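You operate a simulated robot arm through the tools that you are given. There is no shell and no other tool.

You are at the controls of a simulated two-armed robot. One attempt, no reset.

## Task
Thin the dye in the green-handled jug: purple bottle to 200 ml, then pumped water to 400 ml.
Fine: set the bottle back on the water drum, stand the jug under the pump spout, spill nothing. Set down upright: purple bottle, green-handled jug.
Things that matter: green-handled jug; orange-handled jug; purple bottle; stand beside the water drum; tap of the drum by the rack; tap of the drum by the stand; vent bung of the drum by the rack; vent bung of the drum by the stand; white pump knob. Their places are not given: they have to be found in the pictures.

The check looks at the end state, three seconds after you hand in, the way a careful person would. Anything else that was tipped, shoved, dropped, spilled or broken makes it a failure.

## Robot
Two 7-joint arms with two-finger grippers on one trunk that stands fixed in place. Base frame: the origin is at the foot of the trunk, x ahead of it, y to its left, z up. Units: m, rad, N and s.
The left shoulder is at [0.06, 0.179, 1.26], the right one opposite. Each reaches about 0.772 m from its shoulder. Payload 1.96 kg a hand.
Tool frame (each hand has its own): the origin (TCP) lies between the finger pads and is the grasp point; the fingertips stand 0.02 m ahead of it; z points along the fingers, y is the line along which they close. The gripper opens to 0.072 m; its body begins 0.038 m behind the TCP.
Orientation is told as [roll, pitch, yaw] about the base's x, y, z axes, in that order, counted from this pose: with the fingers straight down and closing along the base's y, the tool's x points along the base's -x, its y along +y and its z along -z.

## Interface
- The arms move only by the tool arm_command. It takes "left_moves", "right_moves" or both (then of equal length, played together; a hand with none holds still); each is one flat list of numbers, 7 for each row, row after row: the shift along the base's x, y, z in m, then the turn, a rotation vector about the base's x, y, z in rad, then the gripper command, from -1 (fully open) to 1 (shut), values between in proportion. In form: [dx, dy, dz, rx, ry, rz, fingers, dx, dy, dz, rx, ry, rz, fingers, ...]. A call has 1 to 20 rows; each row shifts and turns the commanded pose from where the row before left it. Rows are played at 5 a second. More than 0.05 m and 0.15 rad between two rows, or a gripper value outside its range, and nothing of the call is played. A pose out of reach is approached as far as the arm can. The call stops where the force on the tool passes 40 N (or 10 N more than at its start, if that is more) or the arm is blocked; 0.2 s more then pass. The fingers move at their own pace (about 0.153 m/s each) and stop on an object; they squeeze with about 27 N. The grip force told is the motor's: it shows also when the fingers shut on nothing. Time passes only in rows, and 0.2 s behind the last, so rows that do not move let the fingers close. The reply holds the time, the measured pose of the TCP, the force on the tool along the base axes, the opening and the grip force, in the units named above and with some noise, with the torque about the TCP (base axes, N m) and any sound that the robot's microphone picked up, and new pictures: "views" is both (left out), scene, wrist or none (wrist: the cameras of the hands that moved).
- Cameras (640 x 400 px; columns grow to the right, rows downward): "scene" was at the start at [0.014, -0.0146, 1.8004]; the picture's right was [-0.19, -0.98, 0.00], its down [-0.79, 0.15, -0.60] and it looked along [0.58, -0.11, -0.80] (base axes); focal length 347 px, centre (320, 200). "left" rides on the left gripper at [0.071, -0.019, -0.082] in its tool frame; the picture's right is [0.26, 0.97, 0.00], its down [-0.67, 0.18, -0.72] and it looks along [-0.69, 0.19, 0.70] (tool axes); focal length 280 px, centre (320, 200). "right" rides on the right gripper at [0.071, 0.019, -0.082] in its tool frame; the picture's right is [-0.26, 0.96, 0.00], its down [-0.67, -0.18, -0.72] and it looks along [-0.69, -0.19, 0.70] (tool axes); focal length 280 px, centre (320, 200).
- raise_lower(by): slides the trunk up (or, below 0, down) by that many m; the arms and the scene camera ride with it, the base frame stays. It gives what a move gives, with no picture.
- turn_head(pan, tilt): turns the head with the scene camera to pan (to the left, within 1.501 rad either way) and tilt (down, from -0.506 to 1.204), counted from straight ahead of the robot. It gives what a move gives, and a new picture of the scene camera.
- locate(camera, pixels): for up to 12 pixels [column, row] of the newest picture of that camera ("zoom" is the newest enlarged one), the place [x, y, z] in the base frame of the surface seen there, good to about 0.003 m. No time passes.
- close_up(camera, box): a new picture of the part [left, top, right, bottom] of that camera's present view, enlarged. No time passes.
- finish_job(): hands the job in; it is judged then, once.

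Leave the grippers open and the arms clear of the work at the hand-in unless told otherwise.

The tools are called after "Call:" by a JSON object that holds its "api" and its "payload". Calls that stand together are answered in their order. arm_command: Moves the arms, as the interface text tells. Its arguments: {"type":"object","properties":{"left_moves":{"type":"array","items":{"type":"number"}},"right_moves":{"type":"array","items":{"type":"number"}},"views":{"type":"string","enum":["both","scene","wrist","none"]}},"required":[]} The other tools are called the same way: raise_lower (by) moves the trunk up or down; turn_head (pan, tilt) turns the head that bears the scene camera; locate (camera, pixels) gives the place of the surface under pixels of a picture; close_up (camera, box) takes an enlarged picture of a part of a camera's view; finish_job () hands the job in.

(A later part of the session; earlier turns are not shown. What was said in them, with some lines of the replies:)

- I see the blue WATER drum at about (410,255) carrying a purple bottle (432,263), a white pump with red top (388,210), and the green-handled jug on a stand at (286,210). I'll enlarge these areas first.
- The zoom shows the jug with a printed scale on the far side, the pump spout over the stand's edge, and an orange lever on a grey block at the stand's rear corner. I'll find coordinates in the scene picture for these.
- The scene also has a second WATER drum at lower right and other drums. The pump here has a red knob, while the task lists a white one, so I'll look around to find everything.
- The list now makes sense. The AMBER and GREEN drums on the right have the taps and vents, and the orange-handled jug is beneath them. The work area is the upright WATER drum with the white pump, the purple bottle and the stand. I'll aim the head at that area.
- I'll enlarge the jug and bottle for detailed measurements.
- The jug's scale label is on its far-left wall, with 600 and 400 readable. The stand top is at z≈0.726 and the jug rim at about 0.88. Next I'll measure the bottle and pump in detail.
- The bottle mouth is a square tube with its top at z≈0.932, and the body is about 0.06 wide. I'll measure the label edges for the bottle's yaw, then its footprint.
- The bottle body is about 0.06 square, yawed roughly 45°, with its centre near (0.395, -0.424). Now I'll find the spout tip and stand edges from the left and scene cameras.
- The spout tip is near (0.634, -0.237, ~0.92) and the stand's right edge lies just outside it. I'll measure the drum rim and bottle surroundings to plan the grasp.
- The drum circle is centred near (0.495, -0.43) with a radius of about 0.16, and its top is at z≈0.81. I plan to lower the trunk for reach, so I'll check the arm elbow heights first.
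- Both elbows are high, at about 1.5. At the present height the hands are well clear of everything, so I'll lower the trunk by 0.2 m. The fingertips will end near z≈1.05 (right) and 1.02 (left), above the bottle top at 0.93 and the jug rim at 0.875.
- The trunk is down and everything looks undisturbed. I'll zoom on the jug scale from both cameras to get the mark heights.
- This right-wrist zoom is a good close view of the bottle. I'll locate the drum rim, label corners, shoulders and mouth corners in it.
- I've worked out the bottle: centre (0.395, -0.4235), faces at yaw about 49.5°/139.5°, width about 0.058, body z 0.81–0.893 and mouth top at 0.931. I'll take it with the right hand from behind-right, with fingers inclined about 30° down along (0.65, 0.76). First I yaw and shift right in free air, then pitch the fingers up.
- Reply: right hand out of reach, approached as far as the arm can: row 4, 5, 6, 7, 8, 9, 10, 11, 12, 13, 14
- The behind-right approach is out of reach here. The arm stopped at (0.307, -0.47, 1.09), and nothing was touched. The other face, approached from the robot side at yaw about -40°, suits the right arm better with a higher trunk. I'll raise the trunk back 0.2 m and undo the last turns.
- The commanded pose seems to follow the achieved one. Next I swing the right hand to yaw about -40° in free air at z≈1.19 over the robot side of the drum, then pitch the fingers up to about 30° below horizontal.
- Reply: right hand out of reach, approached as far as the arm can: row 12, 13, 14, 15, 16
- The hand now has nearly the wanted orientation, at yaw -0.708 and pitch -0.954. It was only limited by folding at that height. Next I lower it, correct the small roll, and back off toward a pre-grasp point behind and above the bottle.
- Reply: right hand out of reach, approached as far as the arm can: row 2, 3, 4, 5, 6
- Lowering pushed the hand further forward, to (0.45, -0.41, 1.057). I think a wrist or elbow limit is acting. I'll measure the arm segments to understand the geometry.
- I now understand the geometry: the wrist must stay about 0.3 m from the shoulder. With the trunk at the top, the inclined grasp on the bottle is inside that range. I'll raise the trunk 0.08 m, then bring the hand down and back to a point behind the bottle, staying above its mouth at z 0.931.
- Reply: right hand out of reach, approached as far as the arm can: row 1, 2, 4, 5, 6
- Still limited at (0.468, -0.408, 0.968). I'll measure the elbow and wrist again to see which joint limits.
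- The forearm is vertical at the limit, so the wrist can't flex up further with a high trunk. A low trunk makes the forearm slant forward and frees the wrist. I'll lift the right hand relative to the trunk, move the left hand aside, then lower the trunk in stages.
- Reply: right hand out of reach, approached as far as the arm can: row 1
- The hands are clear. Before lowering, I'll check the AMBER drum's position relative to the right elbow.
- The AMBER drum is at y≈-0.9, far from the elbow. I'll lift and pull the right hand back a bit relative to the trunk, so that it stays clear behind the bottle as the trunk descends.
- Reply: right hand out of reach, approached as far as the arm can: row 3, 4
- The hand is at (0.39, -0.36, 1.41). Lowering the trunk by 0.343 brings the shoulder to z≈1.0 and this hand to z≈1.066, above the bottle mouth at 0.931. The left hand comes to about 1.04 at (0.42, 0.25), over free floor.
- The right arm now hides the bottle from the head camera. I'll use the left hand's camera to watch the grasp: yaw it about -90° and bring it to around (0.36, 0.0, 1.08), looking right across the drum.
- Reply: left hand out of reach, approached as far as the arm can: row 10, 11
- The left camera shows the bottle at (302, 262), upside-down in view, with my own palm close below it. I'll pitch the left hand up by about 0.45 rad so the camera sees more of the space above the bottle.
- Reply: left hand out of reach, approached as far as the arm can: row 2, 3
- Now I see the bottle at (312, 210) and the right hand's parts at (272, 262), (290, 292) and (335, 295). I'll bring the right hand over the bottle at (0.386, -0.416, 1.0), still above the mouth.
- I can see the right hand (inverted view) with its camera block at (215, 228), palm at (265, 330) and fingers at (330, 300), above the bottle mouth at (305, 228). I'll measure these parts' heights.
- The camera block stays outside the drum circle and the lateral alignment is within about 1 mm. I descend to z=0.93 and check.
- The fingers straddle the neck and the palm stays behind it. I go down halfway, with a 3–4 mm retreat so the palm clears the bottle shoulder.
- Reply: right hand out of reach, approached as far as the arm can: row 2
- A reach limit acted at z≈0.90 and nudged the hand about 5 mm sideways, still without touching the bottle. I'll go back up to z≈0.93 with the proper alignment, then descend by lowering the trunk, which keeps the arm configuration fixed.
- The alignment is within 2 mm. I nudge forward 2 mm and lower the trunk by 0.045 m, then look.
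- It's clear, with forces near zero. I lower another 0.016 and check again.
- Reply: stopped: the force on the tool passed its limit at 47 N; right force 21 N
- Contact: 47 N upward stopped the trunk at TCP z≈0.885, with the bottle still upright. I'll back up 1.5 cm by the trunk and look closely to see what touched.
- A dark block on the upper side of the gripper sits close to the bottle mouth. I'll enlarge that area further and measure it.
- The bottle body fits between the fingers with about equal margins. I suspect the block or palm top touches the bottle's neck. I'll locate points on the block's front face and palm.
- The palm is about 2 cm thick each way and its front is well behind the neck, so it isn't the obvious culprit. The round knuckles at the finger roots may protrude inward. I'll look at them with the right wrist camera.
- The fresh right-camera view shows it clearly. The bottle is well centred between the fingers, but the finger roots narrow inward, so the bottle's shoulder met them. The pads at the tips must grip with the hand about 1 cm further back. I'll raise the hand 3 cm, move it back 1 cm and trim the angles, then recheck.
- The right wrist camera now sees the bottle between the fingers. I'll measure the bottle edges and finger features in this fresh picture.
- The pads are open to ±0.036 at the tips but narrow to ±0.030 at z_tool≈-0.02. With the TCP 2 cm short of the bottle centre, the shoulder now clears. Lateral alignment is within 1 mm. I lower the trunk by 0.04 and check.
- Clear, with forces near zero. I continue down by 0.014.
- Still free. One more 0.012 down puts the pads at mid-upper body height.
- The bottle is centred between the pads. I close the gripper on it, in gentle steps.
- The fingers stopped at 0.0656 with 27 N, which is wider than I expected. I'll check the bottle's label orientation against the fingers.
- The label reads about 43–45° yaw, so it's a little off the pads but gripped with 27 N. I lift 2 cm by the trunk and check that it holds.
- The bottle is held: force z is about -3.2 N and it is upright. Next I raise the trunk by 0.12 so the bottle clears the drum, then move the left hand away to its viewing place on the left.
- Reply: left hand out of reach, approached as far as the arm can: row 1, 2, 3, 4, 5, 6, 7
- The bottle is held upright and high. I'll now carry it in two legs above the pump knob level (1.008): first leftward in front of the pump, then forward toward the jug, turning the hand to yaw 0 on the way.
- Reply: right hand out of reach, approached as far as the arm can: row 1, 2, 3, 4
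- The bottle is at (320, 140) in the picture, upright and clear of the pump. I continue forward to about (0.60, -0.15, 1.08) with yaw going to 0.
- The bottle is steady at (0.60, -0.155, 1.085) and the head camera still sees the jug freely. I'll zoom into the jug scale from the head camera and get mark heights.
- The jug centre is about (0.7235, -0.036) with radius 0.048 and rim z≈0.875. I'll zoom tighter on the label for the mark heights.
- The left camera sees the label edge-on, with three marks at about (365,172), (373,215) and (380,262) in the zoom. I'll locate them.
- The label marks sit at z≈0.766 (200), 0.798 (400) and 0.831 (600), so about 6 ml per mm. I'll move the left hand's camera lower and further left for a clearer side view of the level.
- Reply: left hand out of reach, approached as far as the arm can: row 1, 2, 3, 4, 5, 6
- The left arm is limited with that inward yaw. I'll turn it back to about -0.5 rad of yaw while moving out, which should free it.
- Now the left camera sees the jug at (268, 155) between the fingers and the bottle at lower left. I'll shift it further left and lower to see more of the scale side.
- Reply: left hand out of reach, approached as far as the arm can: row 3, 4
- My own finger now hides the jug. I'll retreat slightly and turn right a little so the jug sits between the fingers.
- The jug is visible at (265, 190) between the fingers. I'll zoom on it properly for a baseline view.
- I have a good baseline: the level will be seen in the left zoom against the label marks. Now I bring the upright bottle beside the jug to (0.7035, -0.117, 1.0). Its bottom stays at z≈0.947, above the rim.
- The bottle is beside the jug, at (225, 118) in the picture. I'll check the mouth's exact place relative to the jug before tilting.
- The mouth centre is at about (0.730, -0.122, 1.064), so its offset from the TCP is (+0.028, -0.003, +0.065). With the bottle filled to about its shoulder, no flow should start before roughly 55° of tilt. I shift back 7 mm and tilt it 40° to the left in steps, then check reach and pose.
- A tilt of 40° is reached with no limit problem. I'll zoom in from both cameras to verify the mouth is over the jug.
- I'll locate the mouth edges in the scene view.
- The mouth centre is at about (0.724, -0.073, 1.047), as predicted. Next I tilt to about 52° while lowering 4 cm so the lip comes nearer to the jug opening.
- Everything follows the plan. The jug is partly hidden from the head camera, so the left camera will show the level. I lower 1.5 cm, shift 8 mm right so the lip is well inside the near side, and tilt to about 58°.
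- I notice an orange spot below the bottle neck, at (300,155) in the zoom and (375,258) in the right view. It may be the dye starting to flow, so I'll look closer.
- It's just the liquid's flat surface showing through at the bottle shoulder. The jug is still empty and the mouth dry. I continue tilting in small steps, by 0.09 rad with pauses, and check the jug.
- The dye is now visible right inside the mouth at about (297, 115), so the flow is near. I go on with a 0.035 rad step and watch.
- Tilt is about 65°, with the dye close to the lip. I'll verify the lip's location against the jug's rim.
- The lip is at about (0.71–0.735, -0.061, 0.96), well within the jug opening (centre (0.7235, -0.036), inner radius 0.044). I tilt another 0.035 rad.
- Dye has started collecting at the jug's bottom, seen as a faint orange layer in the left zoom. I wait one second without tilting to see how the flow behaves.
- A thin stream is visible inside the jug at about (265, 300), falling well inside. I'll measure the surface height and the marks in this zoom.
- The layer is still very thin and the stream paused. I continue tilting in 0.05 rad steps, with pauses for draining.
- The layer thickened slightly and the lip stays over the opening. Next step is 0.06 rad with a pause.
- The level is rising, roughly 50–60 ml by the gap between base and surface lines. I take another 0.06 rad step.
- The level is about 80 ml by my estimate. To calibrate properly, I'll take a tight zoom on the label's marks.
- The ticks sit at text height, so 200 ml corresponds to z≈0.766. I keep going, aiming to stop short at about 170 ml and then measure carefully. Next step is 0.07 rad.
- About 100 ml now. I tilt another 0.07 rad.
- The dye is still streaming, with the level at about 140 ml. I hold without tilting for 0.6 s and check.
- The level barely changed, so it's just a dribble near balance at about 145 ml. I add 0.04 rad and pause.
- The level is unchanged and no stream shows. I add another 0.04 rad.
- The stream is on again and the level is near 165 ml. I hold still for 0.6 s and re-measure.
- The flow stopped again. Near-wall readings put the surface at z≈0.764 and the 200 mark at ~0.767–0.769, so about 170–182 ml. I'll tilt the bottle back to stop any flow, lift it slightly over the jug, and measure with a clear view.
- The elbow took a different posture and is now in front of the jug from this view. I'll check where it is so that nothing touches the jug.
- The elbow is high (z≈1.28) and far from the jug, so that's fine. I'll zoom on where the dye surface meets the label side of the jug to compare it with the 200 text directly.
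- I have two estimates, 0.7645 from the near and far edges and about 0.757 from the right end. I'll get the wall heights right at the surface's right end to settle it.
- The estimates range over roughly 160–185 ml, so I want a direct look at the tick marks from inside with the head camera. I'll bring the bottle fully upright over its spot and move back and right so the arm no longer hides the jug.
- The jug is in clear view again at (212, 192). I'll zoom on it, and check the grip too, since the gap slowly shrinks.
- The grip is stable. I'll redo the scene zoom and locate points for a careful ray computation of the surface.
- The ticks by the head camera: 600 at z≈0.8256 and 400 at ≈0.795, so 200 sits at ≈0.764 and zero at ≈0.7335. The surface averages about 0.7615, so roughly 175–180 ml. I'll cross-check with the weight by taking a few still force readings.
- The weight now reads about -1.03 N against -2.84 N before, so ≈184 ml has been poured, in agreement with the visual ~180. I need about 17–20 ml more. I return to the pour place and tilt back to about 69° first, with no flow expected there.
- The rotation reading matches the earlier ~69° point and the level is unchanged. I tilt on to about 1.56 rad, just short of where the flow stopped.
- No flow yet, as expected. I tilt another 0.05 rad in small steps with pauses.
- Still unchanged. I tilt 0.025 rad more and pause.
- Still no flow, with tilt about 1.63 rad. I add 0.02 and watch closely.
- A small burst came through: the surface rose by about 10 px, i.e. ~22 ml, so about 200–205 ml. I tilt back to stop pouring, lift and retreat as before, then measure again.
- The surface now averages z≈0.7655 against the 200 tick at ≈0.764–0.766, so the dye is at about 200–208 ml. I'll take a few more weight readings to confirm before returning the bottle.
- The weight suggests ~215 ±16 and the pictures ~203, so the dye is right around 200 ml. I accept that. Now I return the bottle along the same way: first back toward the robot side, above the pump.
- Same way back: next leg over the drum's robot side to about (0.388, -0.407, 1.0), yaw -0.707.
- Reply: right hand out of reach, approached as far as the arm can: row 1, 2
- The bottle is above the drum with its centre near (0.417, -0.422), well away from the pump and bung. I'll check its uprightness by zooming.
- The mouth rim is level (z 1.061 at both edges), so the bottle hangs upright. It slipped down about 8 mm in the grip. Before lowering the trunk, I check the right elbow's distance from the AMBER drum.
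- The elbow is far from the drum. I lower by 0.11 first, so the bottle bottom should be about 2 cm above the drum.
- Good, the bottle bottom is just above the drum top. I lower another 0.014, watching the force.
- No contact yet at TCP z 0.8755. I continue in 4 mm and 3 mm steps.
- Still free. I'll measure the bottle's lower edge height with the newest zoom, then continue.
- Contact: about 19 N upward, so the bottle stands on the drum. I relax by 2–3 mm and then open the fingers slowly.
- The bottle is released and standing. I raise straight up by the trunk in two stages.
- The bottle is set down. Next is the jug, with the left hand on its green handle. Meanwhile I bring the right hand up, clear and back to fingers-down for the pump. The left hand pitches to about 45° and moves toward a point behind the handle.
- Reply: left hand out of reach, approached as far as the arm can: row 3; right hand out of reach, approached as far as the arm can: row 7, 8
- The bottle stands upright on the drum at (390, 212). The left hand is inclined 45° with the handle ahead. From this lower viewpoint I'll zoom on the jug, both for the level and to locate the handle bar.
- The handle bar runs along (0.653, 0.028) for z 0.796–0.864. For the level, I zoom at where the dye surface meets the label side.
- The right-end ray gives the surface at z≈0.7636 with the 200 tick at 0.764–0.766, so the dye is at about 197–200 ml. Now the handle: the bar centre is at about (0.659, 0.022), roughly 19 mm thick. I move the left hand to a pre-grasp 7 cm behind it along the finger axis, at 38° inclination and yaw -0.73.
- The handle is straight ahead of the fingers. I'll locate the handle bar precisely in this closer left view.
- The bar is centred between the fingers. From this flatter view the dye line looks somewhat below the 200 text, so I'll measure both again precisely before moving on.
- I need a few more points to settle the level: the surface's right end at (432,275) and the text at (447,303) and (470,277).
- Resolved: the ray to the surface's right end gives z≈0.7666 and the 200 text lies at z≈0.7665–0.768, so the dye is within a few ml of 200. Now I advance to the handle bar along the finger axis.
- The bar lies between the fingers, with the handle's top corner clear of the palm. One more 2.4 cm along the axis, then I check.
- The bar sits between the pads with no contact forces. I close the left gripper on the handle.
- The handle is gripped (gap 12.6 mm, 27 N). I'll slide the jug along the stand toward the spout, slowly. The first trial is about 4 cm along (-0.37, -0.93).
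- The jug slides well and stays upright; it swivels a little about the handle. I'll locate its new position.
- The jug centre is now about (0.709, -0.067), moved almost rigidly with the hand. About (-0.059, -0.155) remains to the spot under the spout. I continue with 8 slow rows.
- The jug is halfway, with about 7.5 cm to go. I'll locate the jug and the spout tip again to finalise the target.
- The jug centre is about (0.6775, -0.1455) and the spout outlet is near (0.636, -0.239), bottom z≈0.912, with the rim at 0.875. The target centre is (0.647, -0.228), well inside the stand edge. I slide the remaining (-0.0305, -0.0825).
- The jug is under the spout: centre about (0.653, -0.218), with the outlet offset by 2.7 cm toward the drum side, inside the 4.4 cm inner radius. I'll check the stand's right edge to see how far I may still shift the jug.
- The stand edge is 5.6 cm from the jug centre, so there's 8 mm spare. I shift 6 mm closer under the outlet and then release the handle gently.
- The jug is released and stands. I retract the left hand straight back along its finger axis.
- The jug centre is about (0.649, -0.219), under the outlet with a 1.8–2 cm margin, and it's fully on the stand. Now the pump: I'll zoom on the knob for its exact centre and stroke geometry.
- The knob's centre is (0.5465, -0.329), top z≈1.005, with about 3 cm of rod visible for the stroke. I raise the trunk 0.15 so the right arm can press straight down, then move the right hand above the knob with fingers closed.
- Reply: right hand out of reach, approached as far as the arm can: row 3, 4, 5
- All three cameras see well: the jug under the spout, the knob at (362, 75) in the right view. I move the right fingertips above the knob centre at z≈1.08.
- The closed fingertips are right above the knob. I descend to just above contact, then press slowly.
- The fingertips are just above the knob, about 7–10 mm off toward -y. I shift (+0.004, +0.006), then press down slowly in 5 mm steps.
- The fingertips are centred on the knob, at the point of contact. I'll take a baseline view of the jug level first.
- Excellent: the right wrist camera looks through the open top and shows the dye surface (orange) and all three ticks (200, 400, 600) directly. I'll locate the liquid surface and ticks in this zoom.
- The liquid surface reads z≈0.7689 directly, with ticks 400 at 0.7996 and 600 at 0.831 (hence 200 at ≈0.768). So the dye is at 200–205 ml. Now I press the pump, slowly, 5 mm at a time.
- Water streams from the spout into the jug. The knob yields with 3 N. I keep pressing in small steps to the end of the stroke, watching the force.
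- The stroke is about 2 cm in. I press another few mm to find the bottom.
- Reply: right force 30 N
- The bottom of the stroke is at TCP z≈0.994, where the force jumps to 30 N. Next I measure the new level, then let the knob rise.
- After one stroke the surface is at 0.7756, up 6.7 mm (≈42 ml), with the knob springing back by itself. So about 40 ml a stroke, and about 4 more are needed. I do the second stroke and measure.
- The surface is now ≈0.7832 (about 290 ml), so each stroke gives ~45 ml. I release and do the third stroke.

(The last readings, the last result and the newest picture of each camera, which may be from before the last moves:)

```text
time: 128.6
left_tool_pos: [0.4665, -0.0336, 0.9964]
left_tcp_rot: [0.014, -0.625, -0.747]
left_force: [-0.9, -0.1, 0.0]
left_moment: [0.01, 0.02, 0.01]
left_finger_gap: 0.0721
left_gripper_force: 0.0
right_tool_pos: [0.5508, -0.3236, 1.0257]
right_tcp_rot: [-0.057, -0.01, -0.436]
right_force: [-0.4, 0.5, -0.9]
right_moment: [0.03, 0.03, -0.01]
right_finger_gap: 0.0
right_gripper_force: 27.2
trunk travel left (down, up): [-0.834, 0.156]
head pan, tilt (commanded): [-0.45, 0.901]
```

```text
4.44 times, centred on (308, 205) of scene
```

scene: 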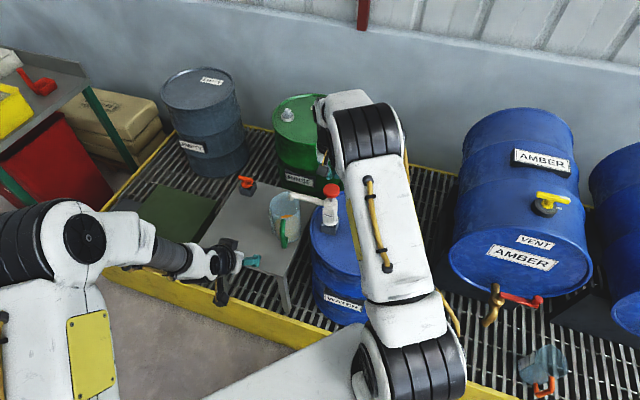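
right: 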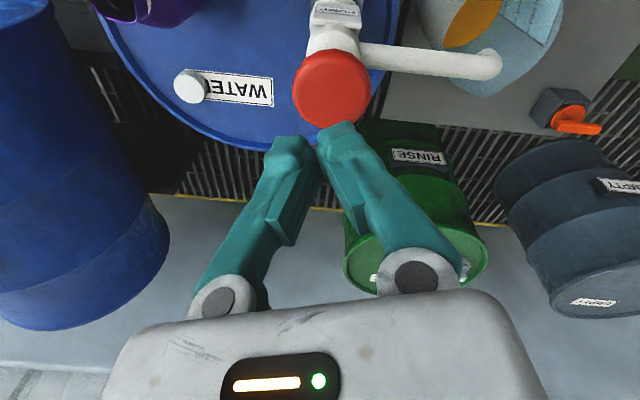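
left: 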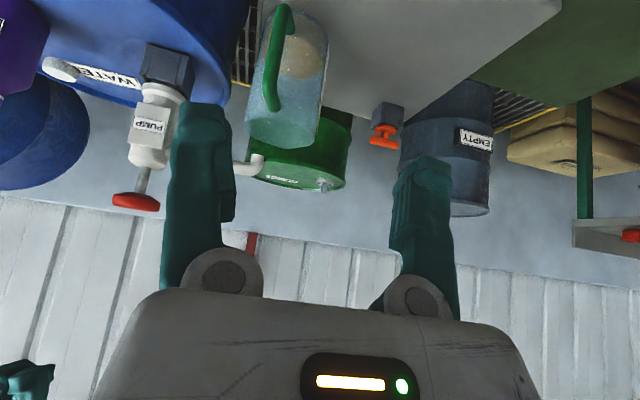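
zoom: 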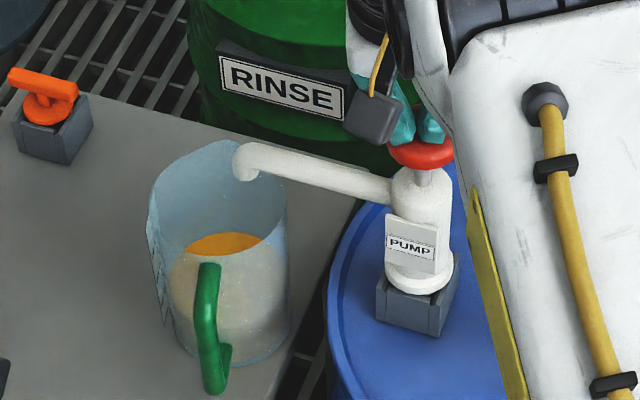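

The surface is at 0.7829; this camera's ticks are 400 at 0.8009 and 600 at 0.8322, so I'm at about 285 ml. Two more full strokes should give ~374 ml, and then a partial one. Stroke three:

Call:
{"api": "arm_command", "payload": {"right_moves": [0, 0, -0.006, 0, 0, 0, 1, 0, 0, -0.006, 0, 0, 0, 1, 0, 0, -0.006, 0, 0, 0, 1, 0, 0, -0.006, 0, 0, 0, 1, 0, 0, -0.006, 0, 0, 0, 1, 0, 0, -0.001, 0, 0, 0, 1, 0, 0, 0, 0, 0, 0, 1, 0, 0, 0.008, 0, 0, 0, 1, 0, 0, 0.008, 0, 0, 0, 1, 0, 0, 0.008, 0, 0, 0, 1, 0, 0, 0.007, 0, 0, 0, 1, 0, 0, 0, 0, 0, 0, 1], "views": "none"}}

Call:
{"api": "close_up", "payload": {"camera": "right", "box": [400, 0, 600, 120]}}

Call:
{"api": "locate", "payload": {"camera": "zoom", "pixels": [[250, 150], [300, 100], [340, 70], [220, 200], [280, 160], [360, 40], [320, 120], [370, 70], [428, 130], [480, 172], [350, 100], [250, 190]]}}

Call:
{"api": "close_up", "payload": {"camera": "scene", "box": [260, 160, 356, 250]}}

```text
time: 131.2
left_tool_pos: [0.4676, -0.0332, 0.9953]
left_tcp_rot: [0.014, -0.623, -0.748]
left_force: [-0.1, 0.2, 0.2]
left_moment: [-0.01, 0.02, -0.02]
left_finger_gap: 0.0719
left_gripper_force: 0.0
right_tool_pos: [0.5511, -0.3236, 1.028]
right_tcp_rot: [-0.056, -0.008, -0.435]
right_force: [-0.4, -0.3, -0.9]
right_moment: [0.02, -0.02, 0.01]
right_finger_gap: 0.0
right_gripper_force: 26.8
trunk travel left (down, up): [-0.834, 0.156]
head pan, tilt (commanded): [-0.45, 0.901]
```

```text
3.20 times, centred on (500, 60) of right
```

zoom: 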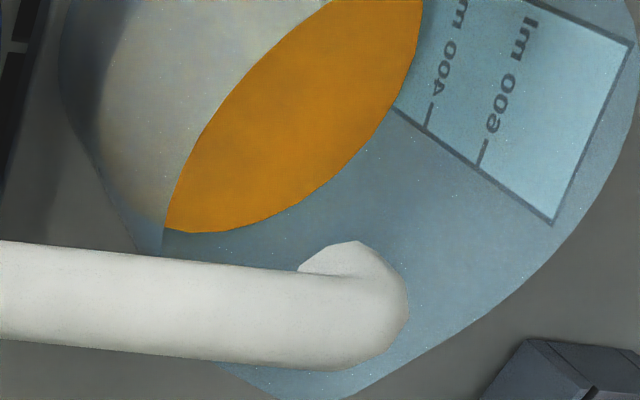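

```text
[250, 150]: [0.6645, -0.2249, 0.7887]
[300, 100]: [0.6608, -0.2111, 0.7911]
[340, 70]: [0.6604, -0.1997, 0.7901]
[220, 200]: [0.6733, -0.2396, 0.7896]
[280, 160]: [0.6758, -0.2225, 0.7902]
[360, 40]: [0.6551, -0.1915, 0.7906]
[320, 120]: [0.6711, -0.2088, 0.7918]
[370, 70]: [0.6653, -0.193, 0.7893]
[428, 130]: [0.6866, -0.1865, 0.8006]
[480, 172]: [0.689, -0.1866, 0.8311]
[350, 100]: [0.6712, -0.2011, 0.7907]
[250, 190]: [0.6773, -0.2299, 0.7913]
```

```text
4.44 times, centred on (308, 205) of scene
```

zoom: 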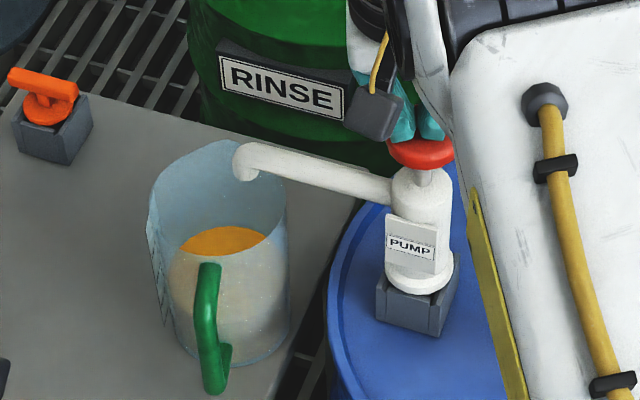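

Now 0.7903, about 332 ml. Stroke four:

Call:
{"api": "arm_command", "payload": {"right_moves": [0, 0, -0.007, 0, 0, 0, 1, 0, 0, -0.006, 0, 0, 0, 1, 0, 0, -0.006, 0, 0, 0, 1, 0, 0, -0.006, 0, 0, 0, 1, 0, 0, -0.006, 0, 0, 0, 1, 0, 0, -0.001, 0, 0, 0, 1, 0, 0, 0, 0, 0, 0, 1, 0, 0, 0.008, 0, 0, 0, 1, 0, 0, 0.008, 0, 0, 0, 1, 0, 0, 0.008, 0, 0, 0, 1, 0, 0, 0.008, 0, 0, 0, 1, 0, 0, 0, 0, 0, 0, 1], "views": "none"}}

Call:
{"api": "close_up", "payload": {"camera": "right", "box": [400, 0, 600, 120]}}

Call:
{"api": "locate", "payload": {"camera": "zoom", "pixels": [[250, 150], [300, 100], [340, 70], [220, 200], [280, 160], [360, 40], [320, 120], [370, 70], [428, 128], [480, 165], [350, 100], [250, 190]]}}

Call:
{"api": "close_up", "payload": {"camera": "scene", "box": [260, 160, 356, 250]}}

```text
time: 133.8
left_tool_pos: [0.4667, -0.034, 0.9944]
left_tcp_rot: [0.014, -0.622, -0.748]
left_force: [0.3, 0.6, -0.5]
left_moment: [-0.02, 0.0, 0.0]
left_finger_gap: 0.0722
left_gripper_force: 0.0
right_tool_pos: [0.5504, -0.3221, 1.0267]
right_tcp_rot: [-0.054, -0.007, -0.435]
right_force: [0.1, 0.2, -0.2]
right_moment: [0.01, -0.01, -0.04]
right_finger_gap: 0.0001
right_gripper_force: 27.3
trunk travel left (down, up): [-0.834, 0.156]
head pan, tilt (commanded): [-0.45, 0.901]
```

```text
3.20 times, centred on (500, 60) of right
```

zoom: 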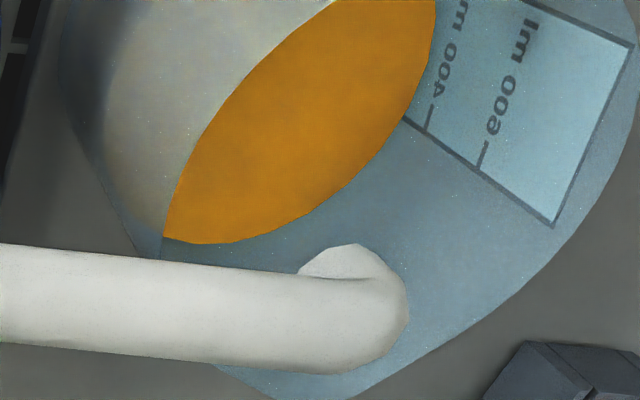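

```text
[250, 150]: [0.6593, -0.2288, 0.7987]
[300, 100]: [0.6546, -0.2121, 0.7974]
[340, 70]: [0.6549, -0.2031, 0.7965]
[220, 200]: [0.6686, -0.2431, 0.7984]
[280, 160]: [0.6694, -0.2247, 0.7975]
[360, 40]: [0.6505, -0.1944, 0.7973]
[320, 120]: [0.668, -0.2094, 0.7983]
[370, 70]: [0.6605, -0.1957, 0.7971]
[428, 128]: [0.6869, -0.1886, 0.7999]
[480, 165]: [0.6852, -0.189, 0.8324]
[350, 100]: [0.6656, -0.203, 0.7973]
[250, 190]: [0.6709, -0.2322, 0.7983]
```

```text
4.44 times, centred on (308, 205) of scene
```

zoom: 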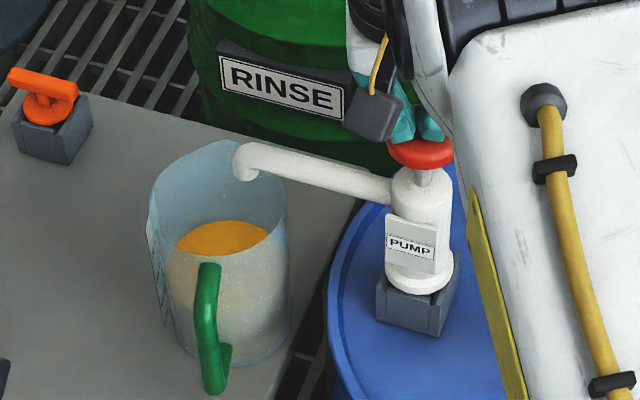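

Now 0.7977, with the 400 tick at 0.8007 (six readings averaged), so about 381 ml. Some 19 ml remain, i.e. about 0.4 of a stroke. I press 13 mm and hold, then measure.

Call:
{"api": "arm_command", "payload": {"right_moves": [0, 0, -0.005, 0, 0, 0, 1, 0, 0, -0.005, 0, 0, 0, 1, 0, 0, -0.003, 0, 0, 0, 1, 0, 0, 0, 0, 0, 0, 1, 0, 0, 0, 0, 0, 0, 1], "views": "none"}}

Call:
{"api": "close_up", "payload": {"camera": "right", "box": [400, 0, 600, 120]}}

Call:
{"api": "locate", "payload": {"camera": "zoom", "pixels": [[250, 150], [300, 100], [340, 70], [230, 200], [280, 170], [380, 40], [320, 120], [380, 80], [445, 140], [505, 185], [350, 120], [300, 200]]}}

Call:
{"api": "close_up", "payload": {"camera": "scene", "box": [260, 160, 356, 250]}}

```text
time: 135.0
left_tool_pos: [0.4665, -0.0338, 0.9963]
left_tcp_rot: [0.014, -0.623, -0.748]
left_force: [-0.3, 0.6, -1.2]
left_moment: [-0.01, -0.02, 0.0]
left_finger_gap: 0.0719
left_gripper_force: 0.0
right_tool_pos: [0.5508, -0.3232, 1.0141]
right_tcp_rot: [-0.055, -0.009, -0.436]
right_force: [0.4, 0.6, 3.5]
right_moment: [0.03, 0.0, 0.02]
right_finger_gap: 0.0
right_gripper_force: 26.5
trunk travel left (down, up): [-0.834, 0.156]
head pan, tilt (commanded): [-0.45, 0.901]
```

```text
3.20 times, centred on (500, 60) of right
```

zoom: 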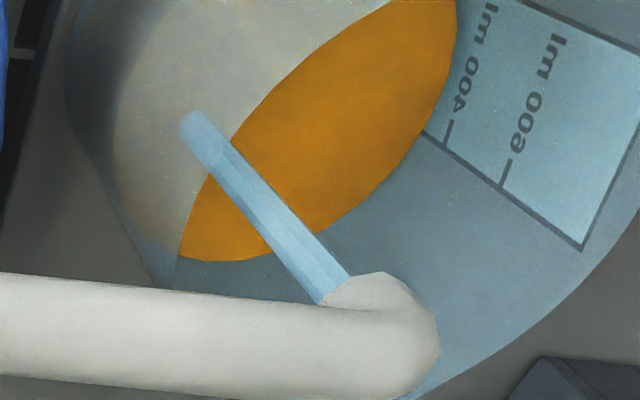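

```text
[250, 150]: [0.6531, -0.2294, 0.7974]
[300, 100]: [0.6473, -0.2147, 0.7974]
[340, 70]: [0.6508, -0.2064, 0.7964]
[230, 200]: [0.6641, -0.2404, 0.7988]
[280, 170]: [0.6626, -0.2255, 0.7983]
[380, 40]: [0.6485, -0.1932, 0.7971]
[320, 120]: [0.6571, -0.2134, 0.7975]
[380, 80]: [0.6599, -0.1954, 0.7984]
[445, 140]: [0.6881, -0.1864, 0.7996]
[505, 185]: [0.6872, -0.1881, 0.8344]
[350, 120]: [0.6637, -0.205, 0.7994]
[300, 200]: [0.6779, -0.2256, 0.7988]
```

```text
4.44 times, centred on (308, 205) of scene
```

zoom: 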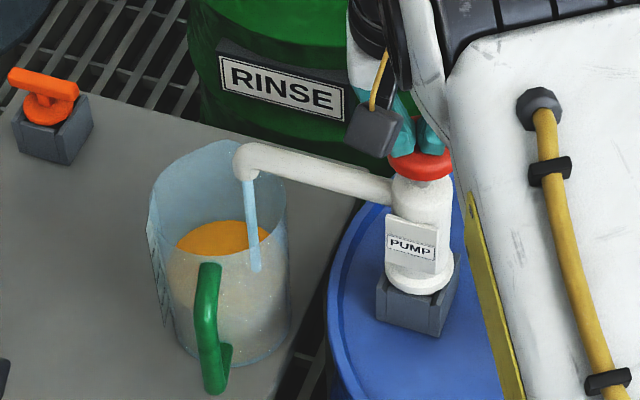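

The stream is still running while I hold, so the level lags. I hold another second and measure again.

Call:
{"api": "arm_command", "payload": {"right_moves": [0, 0, 0, 0, 0, 0, 1, 0, 0, 0, 0, 0, 0, 1, 0, 0, 0, 0, 0, 0, 1, 0, 0, 0, 0, 0, 0, 1], "views": "none"}}

Call:
{"api": "close_up", "payload": {"camera": "right", "box": [400, 0, 600, 120]}}

Call:
{"api": "locate", "payload": {"camera": "zoom", "pixels": [[250, 150], [300, 100], [340, 70], [230, 200], [280, 170], [380, 40], [320, 120], [380, 80], [445, 140], [505, 185], [350, 120], [300, 200]]}}

```text
time: 136.0
left_tool_pos: [0.4671, -0.0337, 0.996]
left_tcp_rot: [0.015, -0.623, -0.746]
left_force: [0.0, -1.1, -0.6]
left_moment: [0.01, 0.06, 0.01]
left_finger_gap: 0.0724
left_gripper_force: 0.2
right_tool_pos: [0.5514, -0.3235, 1.0143]
right_tcp_rot: [-0.055, -0.008, -0.438]
right_force: [0.9, -0.1, 3.8]
right_moment: [0.03, -0.01, -0.01]
right_finger_gap: 0.0
right_gripper_force: 27.2
trunk travel left (down, up): [-0.834, 0.156]
head pan, tilt (commanded): [-0.45, 0.901]
```

```text
3.20 times, centred on (500, 60) of right
```

zoom: 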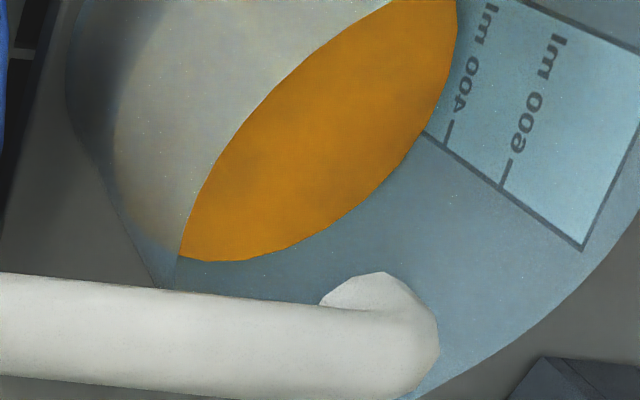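

```text
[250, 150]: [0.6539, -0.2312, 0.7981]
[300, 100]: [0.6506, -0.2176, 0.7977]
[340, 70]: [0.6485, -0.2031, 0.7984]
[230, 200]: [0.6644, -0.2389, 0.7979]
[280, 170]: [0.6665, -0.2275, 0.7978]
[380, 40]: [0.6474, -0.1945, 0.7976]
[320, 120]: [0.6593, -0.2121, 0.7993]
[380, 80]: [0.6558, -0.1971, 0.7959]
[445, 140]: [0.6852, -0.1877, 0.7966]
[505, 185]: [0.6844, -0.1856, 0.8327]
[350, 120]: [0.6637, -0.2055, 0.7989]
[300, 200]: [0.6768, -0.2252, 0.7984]
```

The stream has ended and the level is 0.7980, barely higher; the first part of the travel gives little. I press 6 mm deeper, hold and measure.

Call:
{"api": "arm_command", "payload": {"right_moves": [0, 0, -0.003, 0, 0, 0, 1, 0, 0, -0.003, 0, 0, 0, 1, 0, 0, 0, 0, 0, 0, 1, 0, 0, 0, 0, 0, 0, 1, 0, 0, 0, 0, 0, 0, 1, 0, 0, 0, 0, 0, 0, 1], "views": "none"}}

Call:
{"api": "close_up", "payload": {"camera": "right", "box": [400, 0, 600, 120]}}

Call:
{"api": "locate", "payload": {"camera": "zoom", "pixels": [[250, 150], [300, 100], [340, 70], [230, 200], [280, 170], [380, 40], [320, 120], [380, 80], [455, 155], [515, 200], [350, 120], [300, 200]]}}

```text
time: 137.4
left_tool_pos: [0.4658, -0.0331, 0.9962]
left_tcp_rot: [0.015, -0.623, -0.748]
left_force: [-0.3, 0.2, 0.0]
left_moment: [-0.04, 0.0, 0.03]
left_finger_gap: 0.0722
left_gripper_force: 0.1
right_tool_pos: [0.5508, -0.3236, 1.0075]
right_tcp_rot: [-0.055, -0.008, -0.436]
right_force: [1.8, -0.5, 4.9]
right_moment: [0.02, 0.01, -0.01]
right_finger_gap: 0.0
right_gripper_force: 26.7
trunk travel left (down, up): [-0.834, 0.156]
head pan, tilt (commanded): [-0.45, 0.901]
```

```text
3.20 times, centred on (500, 60) of right
```

zoom: 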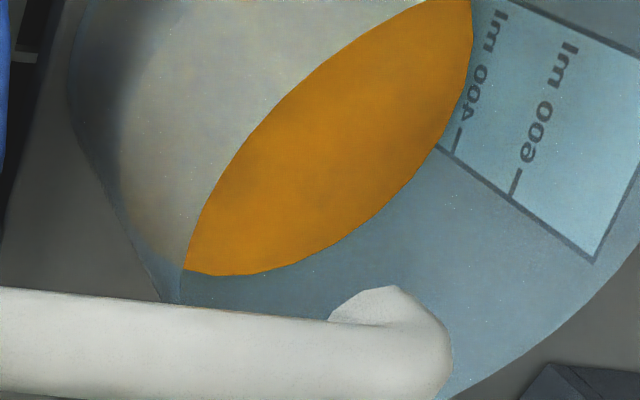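

```text
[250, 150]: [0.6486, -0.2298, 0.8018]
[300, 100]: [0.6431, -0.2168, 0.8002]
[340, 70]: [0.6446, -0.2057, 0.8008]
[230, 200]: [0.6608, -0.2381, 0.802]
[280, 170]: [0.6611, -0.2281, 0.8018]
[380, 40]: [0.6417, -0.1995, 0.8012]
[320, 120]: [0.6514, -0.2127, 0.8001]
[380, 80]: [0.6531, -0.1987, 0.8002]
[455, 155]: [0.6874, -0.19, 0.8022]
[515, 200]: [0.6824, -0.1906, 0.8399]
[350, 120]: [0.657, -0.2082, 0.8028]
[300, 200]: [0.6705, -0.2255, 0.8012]
```

The surface is now at 0.8012 against the 400 tick at about 0.8003–0.8007, so ~402–404 ml, and the stream has stopped. I lift the fingers off the knob.

Call:
{"api": "arm_command", "payload": {"right_moves": [0, 0, 0.006, 0, 0, 0, 1, 0, 0, 0.006, 0, 0, 0, 1, 0, 0, 0.008, 0, 0, 0, 1, 0, 0, 0.015, 0, 0, 0, 1, 0, 0, 0.02, 0, 0, 0, 1], "views": "both"}}

Call:
{"api": "close_up", "payload": {"camera": "right", "box": [400, 0, 600, 120]}}

Call:
{"api": "locate", "payload": {"camera": "zoom", "pixels": [[250, 60], [300, 50], [340, 30], [200, 100], [230, 120], [280, 100], [320, 60], [350, 30], [380, 55], [430, 85], [180, 130], [260, 110]]}}

Call:
{"api": "close_up", "payload": {"camera": "scene", "box": [260, 160, 356, 250]}}

```text
time: 138.6
left_tool_pos: [0.467, -0.0331, 0.995]
left_tcp_rot: [0.014, -0.622, -0.748]
left_force: [0.7, -0.4, -0.1]
left_moment: [-0.01, -0.01, -0.02]
left_finger_gap: 0.0718
left_gripper_force: 0.1
right_tool_pos: [0.5489, -0.3231, 1.0633]
right_tcp_rot: [-0.057, -0.007, -0.435]
right_force: [-0.5, 0.6, 0.9]
right_moment: [-0.02, -0.02, 0.0]
right_finger_gap: 0.0002
right_gripper_force: 27.4
trunk travel left (down, up): [-0.834, 0.156]
head pan, tilt (commanded): [-0.45, 0.901]
```

scene: 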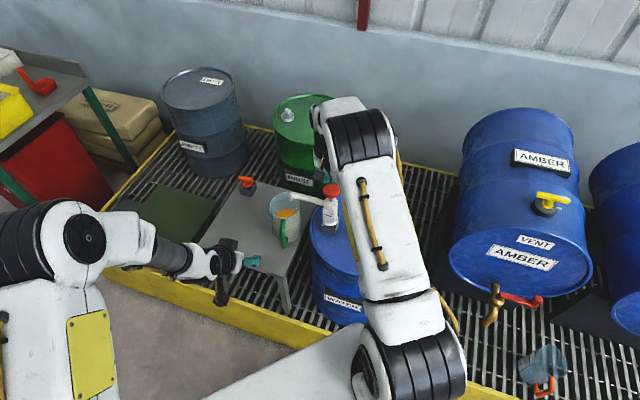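
right: 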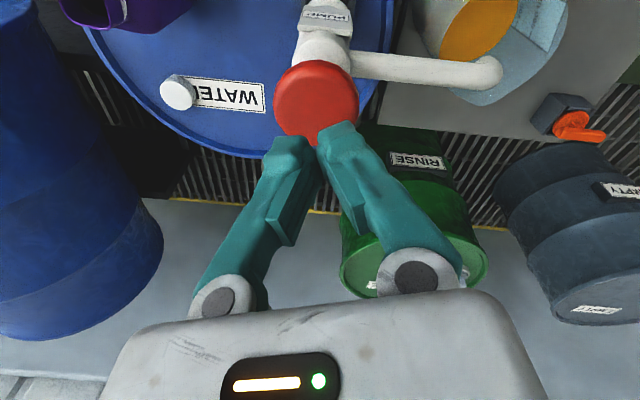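

```text
3.20 times, centred on (500, 60) of right
```

zoom: 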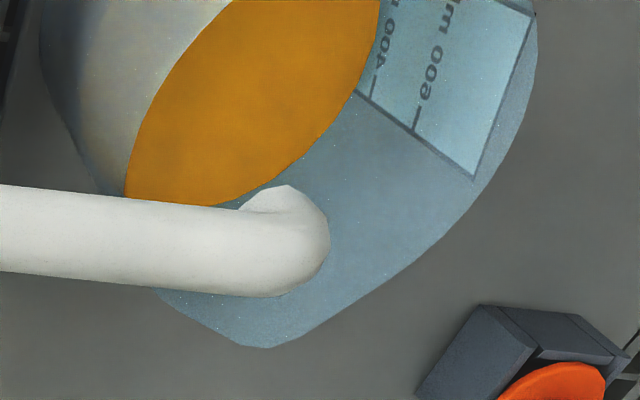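

```text
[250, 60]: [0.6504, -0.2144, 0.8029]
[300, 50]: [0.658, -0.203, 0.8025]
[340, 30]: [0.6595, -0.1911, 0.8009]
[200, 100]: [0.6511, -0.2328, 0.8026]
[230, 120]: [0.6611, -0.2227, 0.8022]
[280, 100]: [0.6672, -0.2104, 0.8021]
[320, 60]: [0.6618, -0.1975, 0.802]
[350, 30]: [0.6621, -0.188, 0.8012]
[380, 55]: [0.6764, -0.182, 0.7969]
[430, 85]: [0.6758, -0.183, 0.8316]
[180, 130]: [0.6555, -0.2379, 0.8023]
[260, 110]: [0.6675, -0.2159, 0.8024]
```

```text
4.44 times, centred on (308, 205) of scene
```

zoom: 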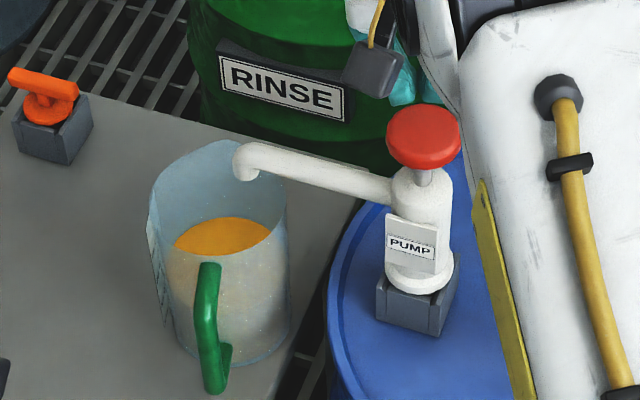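

The knob is back up. The surface now reads 0.8012–0.8021. I'll zoom closer on the label ticks from the right camera to compare both in the same picture.

Call:
{"api": "close_up", "payload": {"camera": "right", "box": [490, 0, 570, 60]}}

Call:
{"api": "locate", "payload": {"camera": "zoom", "pixels": [[190, 190], [200, 160], [215, 120], [225, 90], [290, 255], [300, 230], [315, 190], [330, 140], [150, 60], [100, 100], [60, 60], [120, 30]]}}

```text
6.67 times, centred on (530, 30) of right
```

zoom: 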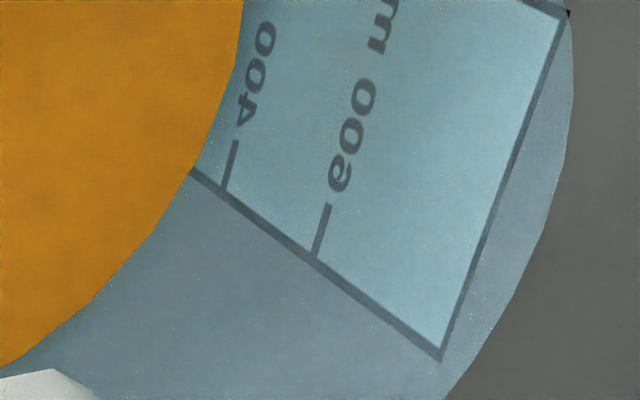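

```text
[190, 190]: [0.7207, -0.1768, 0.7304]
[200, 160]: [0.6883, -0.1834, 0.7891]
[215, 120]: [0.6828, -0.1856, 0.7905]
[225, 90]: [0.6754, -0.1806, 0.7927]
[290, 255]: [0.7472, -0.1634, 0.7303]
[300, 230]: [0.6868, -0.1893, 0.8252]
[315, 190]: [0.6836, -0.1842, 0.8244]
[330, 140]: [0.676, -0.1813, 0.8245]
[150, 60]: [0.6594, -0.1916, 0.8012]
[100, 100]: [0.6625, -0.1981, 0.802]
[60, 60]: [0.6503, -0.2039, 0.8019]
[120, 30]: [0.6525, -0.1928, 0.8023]
```

By direct comparison the surface is around 0.8017 with the 400 tick at ≈0.7993–0.8007, so about 405–415 ml. That's practically on the mark, so no more pumping. Now I raise the right hand clear of the pump, open it, and draw both hands back.

Call:
{"api": "arm_command", "payload": {"right_moves": [0, 0, 0.03, 0, 0, 0, 1, 0, 0, 0.03, 0, 0, 0, 1, -0.02, 0.005, 0.02, 0, 0, 0, 0, -0.03, 0.005, 0.01, 0, 0, 0, -1, -0.03, 0.005, 0.01, 0, 0, 0, -1, -0.03, 0.005, 0, 0, 0, 0, -1], "left_moves": [-0.015, 0.035, 0.02, 0, 0, 0, -1, -0.015, 0.035, 0.02, 0, 0, 0, -1, -0.01, 0.035, 0.02, 0, 0, 0.05, -1, 0, 0.035, 0.02, 0, 0, 0.05, -1, 0, 0.035, 0.02, 0, 0, 0.05, -1, 0, 0.03, 0.01, 0, 0, 0.05, -1], "views": "both"}}

```text
time: 140.0
left_tool_pos: [0.4247, 0.1714, 1.104]
left_tcp_rot: [0.014, -0.624, -0.549]
left_force: [0.6, 0.5, -0.8]
left_moment: [0.01, -0.02, 0.04]
left_finger_gap: 0.0719
left_gripper_force: 0.0
right_tool_pos: [0.4358, -0.3024, 1.1221]
right_tcp_rot: [-0.057, -0.01, -0.435]
right_force: [-0.6, 0.3, 0.1]
right_moment: [-0.01, -0.03, 0.01]
right_finger_gap: 0.072
right_gripper_force: 0.0
right hand out of reach, approached as far as the arm can: row 1, 2
trunk travel left (down, up): [-0.834, 0.156]
head pan, tilt (commanded): [-0.45, 0.901]
```

scene: 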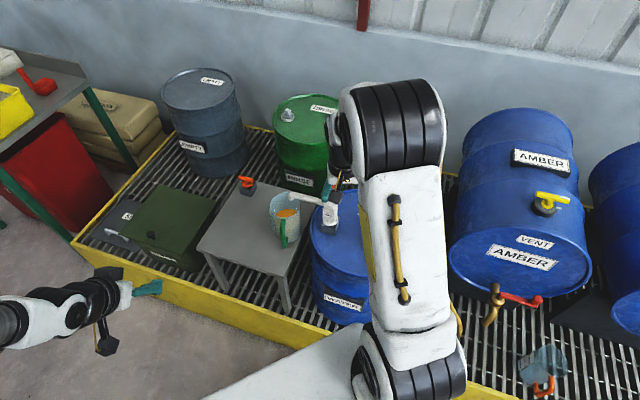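
right: 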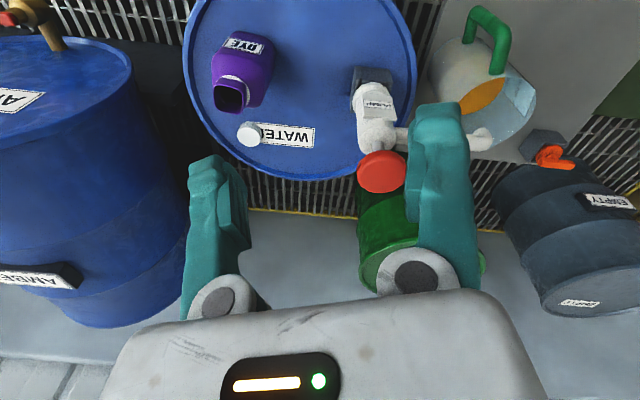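
left: 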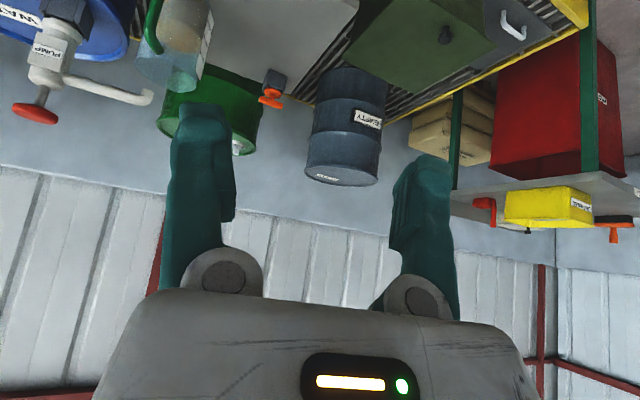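

Both hands are open and clear. I raise the trunk so the arms stand well above the work, then inspect the jug, stand, bottle and drum for anything amiss.

Call:
{"api": "raise_lower", "payload": {"by": 0.14}}

Call:
{"api": "turn_head", "payload": {"pan": -0.4, "tilt": 0.95}}

Call:
{"api": "close_up", "payload": {"camera": "scene", "box": [190, 150, 400, 300]}}

Call:
{"api": "close_up", "payload": {"camera": "right", "box": [150, 0, 580, 220]}}

```text
time: 141.7
left_tool_pos: [0.4254, 0.1715, 1.2442]
left_tcp_rot: [0.014, -0.623, -0.547]
left_force: [-0.6, -0.2, 0.7]
left_moment: [0.02, -0.04, -0.01]
left_finger_gap: 0.0718
left_gripper_force: 0.1
right_tool_pos: [0.4385, -0.3018, 1.2608]
right_tcp_rot: [-0.055, -0.009, -0.436]
right_force: [-0.6, -1.2, -0.1]
right_moment: [0.01, 0.01, 0.01]
right_finger_gap: 0.072
right_gripper_force: 0.0
trunk travel left (down, up): [-0.974, 0.016]
head pan, tilt (commanded): [-0.45, 0.901]
```

```text
time: 142.3
left_tool_pos: [0.4253, 0.1705, 1.2449]
left_tcp_rot: [0.012, -0.623, -0.548]
left_force: [1.2, 0.1, -0.4]
left_moment: [-0.01, 0.0, 0.0]
left_finger_gap: 0.0721
left_gripper_force: 0.0
right_tool_pos: [0.4384, -0.3044, 1.2621]
right_tcp_rot: [-0.055, -0.007, -0.435]
right_force: [0.1, 0.0, -0.2]
right_moment: [-0.02, 0.02, 0.0]
right_finger_gap: 0.0722
right_gripper_force: 0.0
trunk travel left (down, up): [-0.974, 0.016]
head pan, tilt (commanded): [-0.4, 0.949]
```

scene: 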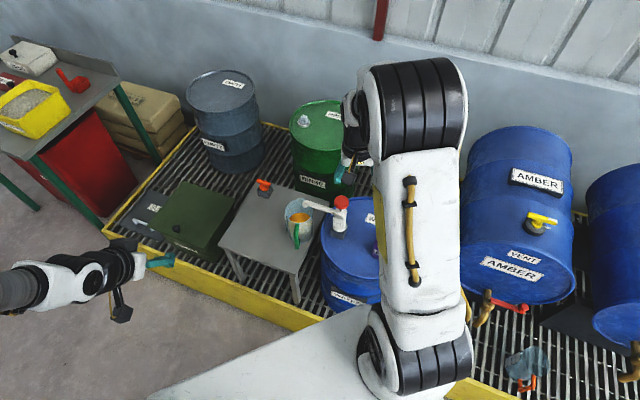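

```text
2.67 times, centred on (295, 225) of scene
```

zoom: 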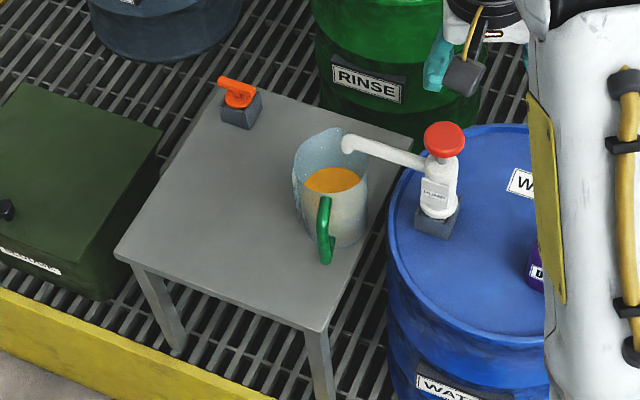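

```text
1.49 times, centred on (365, 110) of right
```

zoom: 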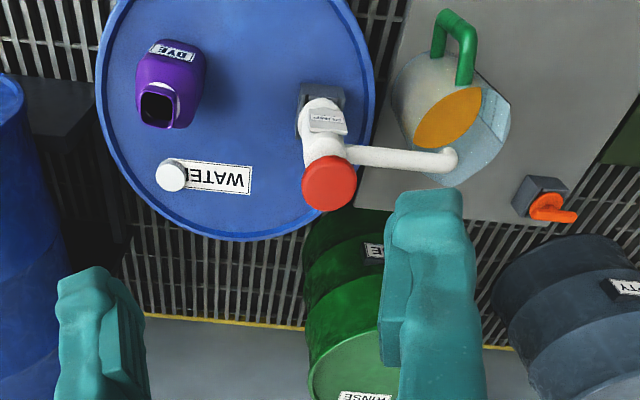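

No spill is visible; the jug stands under the spout and the bottle stands upright on the drum. One last cross-check of the level from the head camera through the jug's open top.

Call:
{"api": "close_up", "payload": {"camera": "scene", "box": [275, 190, 325, 255]}}

Call:
{"api": "locate", "payload": {"camera": "zoom", "pixels": [[300, 130], [320, 125], [340, 140], [280, 140], [320, 150], [300, 150], [350, 130], [290, 125], [335, 155], [310, 140], [330, 115], [345, 150]]}}

Call:
{"api": "close_up", "payload": {"camera": "right", "box": [400, 20, 520, 140]}}

Call:
{"api": "locate", "payload": {"camera": "zoom", "pixels": [[300, 150], [320, 180], [280, 200], [340, 140], [260, 220], [350, 160], [300, 210], [330, 150], [400, 180], [390, 220], [420, 200], [380, 160]]}}

```text
6.15 times, centred on (300, 222) of scene
```

zoom: 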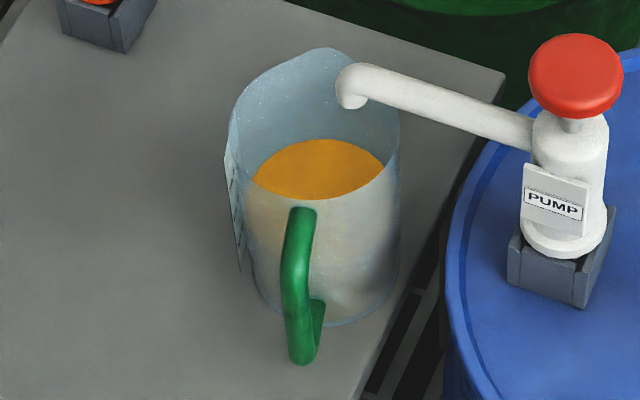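

```text
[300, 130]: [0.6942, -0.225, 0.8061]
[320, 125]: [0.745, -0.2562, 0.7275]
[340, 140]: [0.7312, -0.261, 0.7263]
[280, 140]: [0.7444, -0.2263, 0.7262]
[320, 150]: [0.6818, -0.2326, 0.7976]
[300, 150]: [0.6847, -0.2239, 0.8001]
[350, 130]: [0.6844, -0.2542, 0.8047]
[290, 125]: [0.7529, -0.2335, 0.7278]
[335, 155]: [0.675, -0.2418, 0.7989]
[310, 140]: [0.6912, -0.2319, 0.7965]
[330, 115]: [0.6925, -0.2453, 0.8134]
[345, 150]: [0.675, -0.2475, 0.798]
```

```text
3.33 times, centred on (460, 80) of right
```

zoom: 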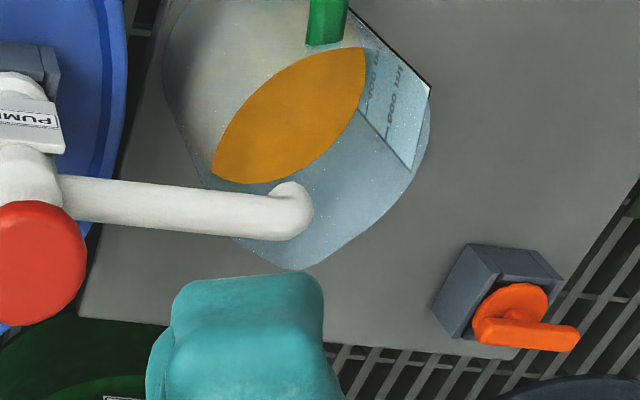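

```text
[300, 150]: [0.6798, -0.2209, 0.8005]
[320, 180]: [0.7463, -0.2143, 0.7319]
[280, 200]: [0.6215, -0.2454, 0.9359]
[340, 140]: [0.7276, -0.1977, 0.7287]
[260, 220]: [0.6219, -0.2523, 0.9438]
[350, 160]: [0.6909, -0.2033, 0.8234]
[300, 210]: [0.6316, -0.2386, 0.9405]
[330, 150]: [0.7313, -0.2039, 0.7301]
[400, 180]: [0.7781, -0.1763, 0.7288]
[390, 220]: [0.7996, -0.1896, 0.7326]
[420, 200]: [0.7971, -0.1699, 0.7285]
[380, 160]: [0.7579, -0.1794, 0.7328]
```

The head camera's own surface and tick readings agree within a few millimetres: roughly 205 ml dye and ~410 ml in total. The bottle is upright on the water drum, the jug is upright under the spout, nothing is spilled, and both grippers are open and clear. I hand in.

Call:
{"api": "finish_job", "payload": {}}

```text
The job is handed in.
```

I handed in the job. The jug reads slightly over target: about 200–206 ml of dye and about 410–415 ml in total.

- **Dye:** I poured from the purple bottle in two stages. The direct reading against the 200 ml tick gave about 200–206 ml. The weight the bottle lost suggested about 220 ml, give or take 17.
- **Water:** Four full pump strokes and one partial one brought it up to the 400 ml mark. The final readings put the surface about 1–3 mm above the tick, or about 410–415 ml. I had no clean way to take any back out.
- **Bottle:** It stands upright on the water drum, a couple of centimetres from where it started.
- **Jug:** It stands upright on the stand under the pump spout. I slid it there by the green handle.
- **Spills and other objects:** I saw no spill and nothing else out of place in the final pictures. The hand did touch the bottle once (47 N, downward) while I was lining up the grasp, but the bottle stayed standing.

Both grippers are open and the arms are clear of the work.
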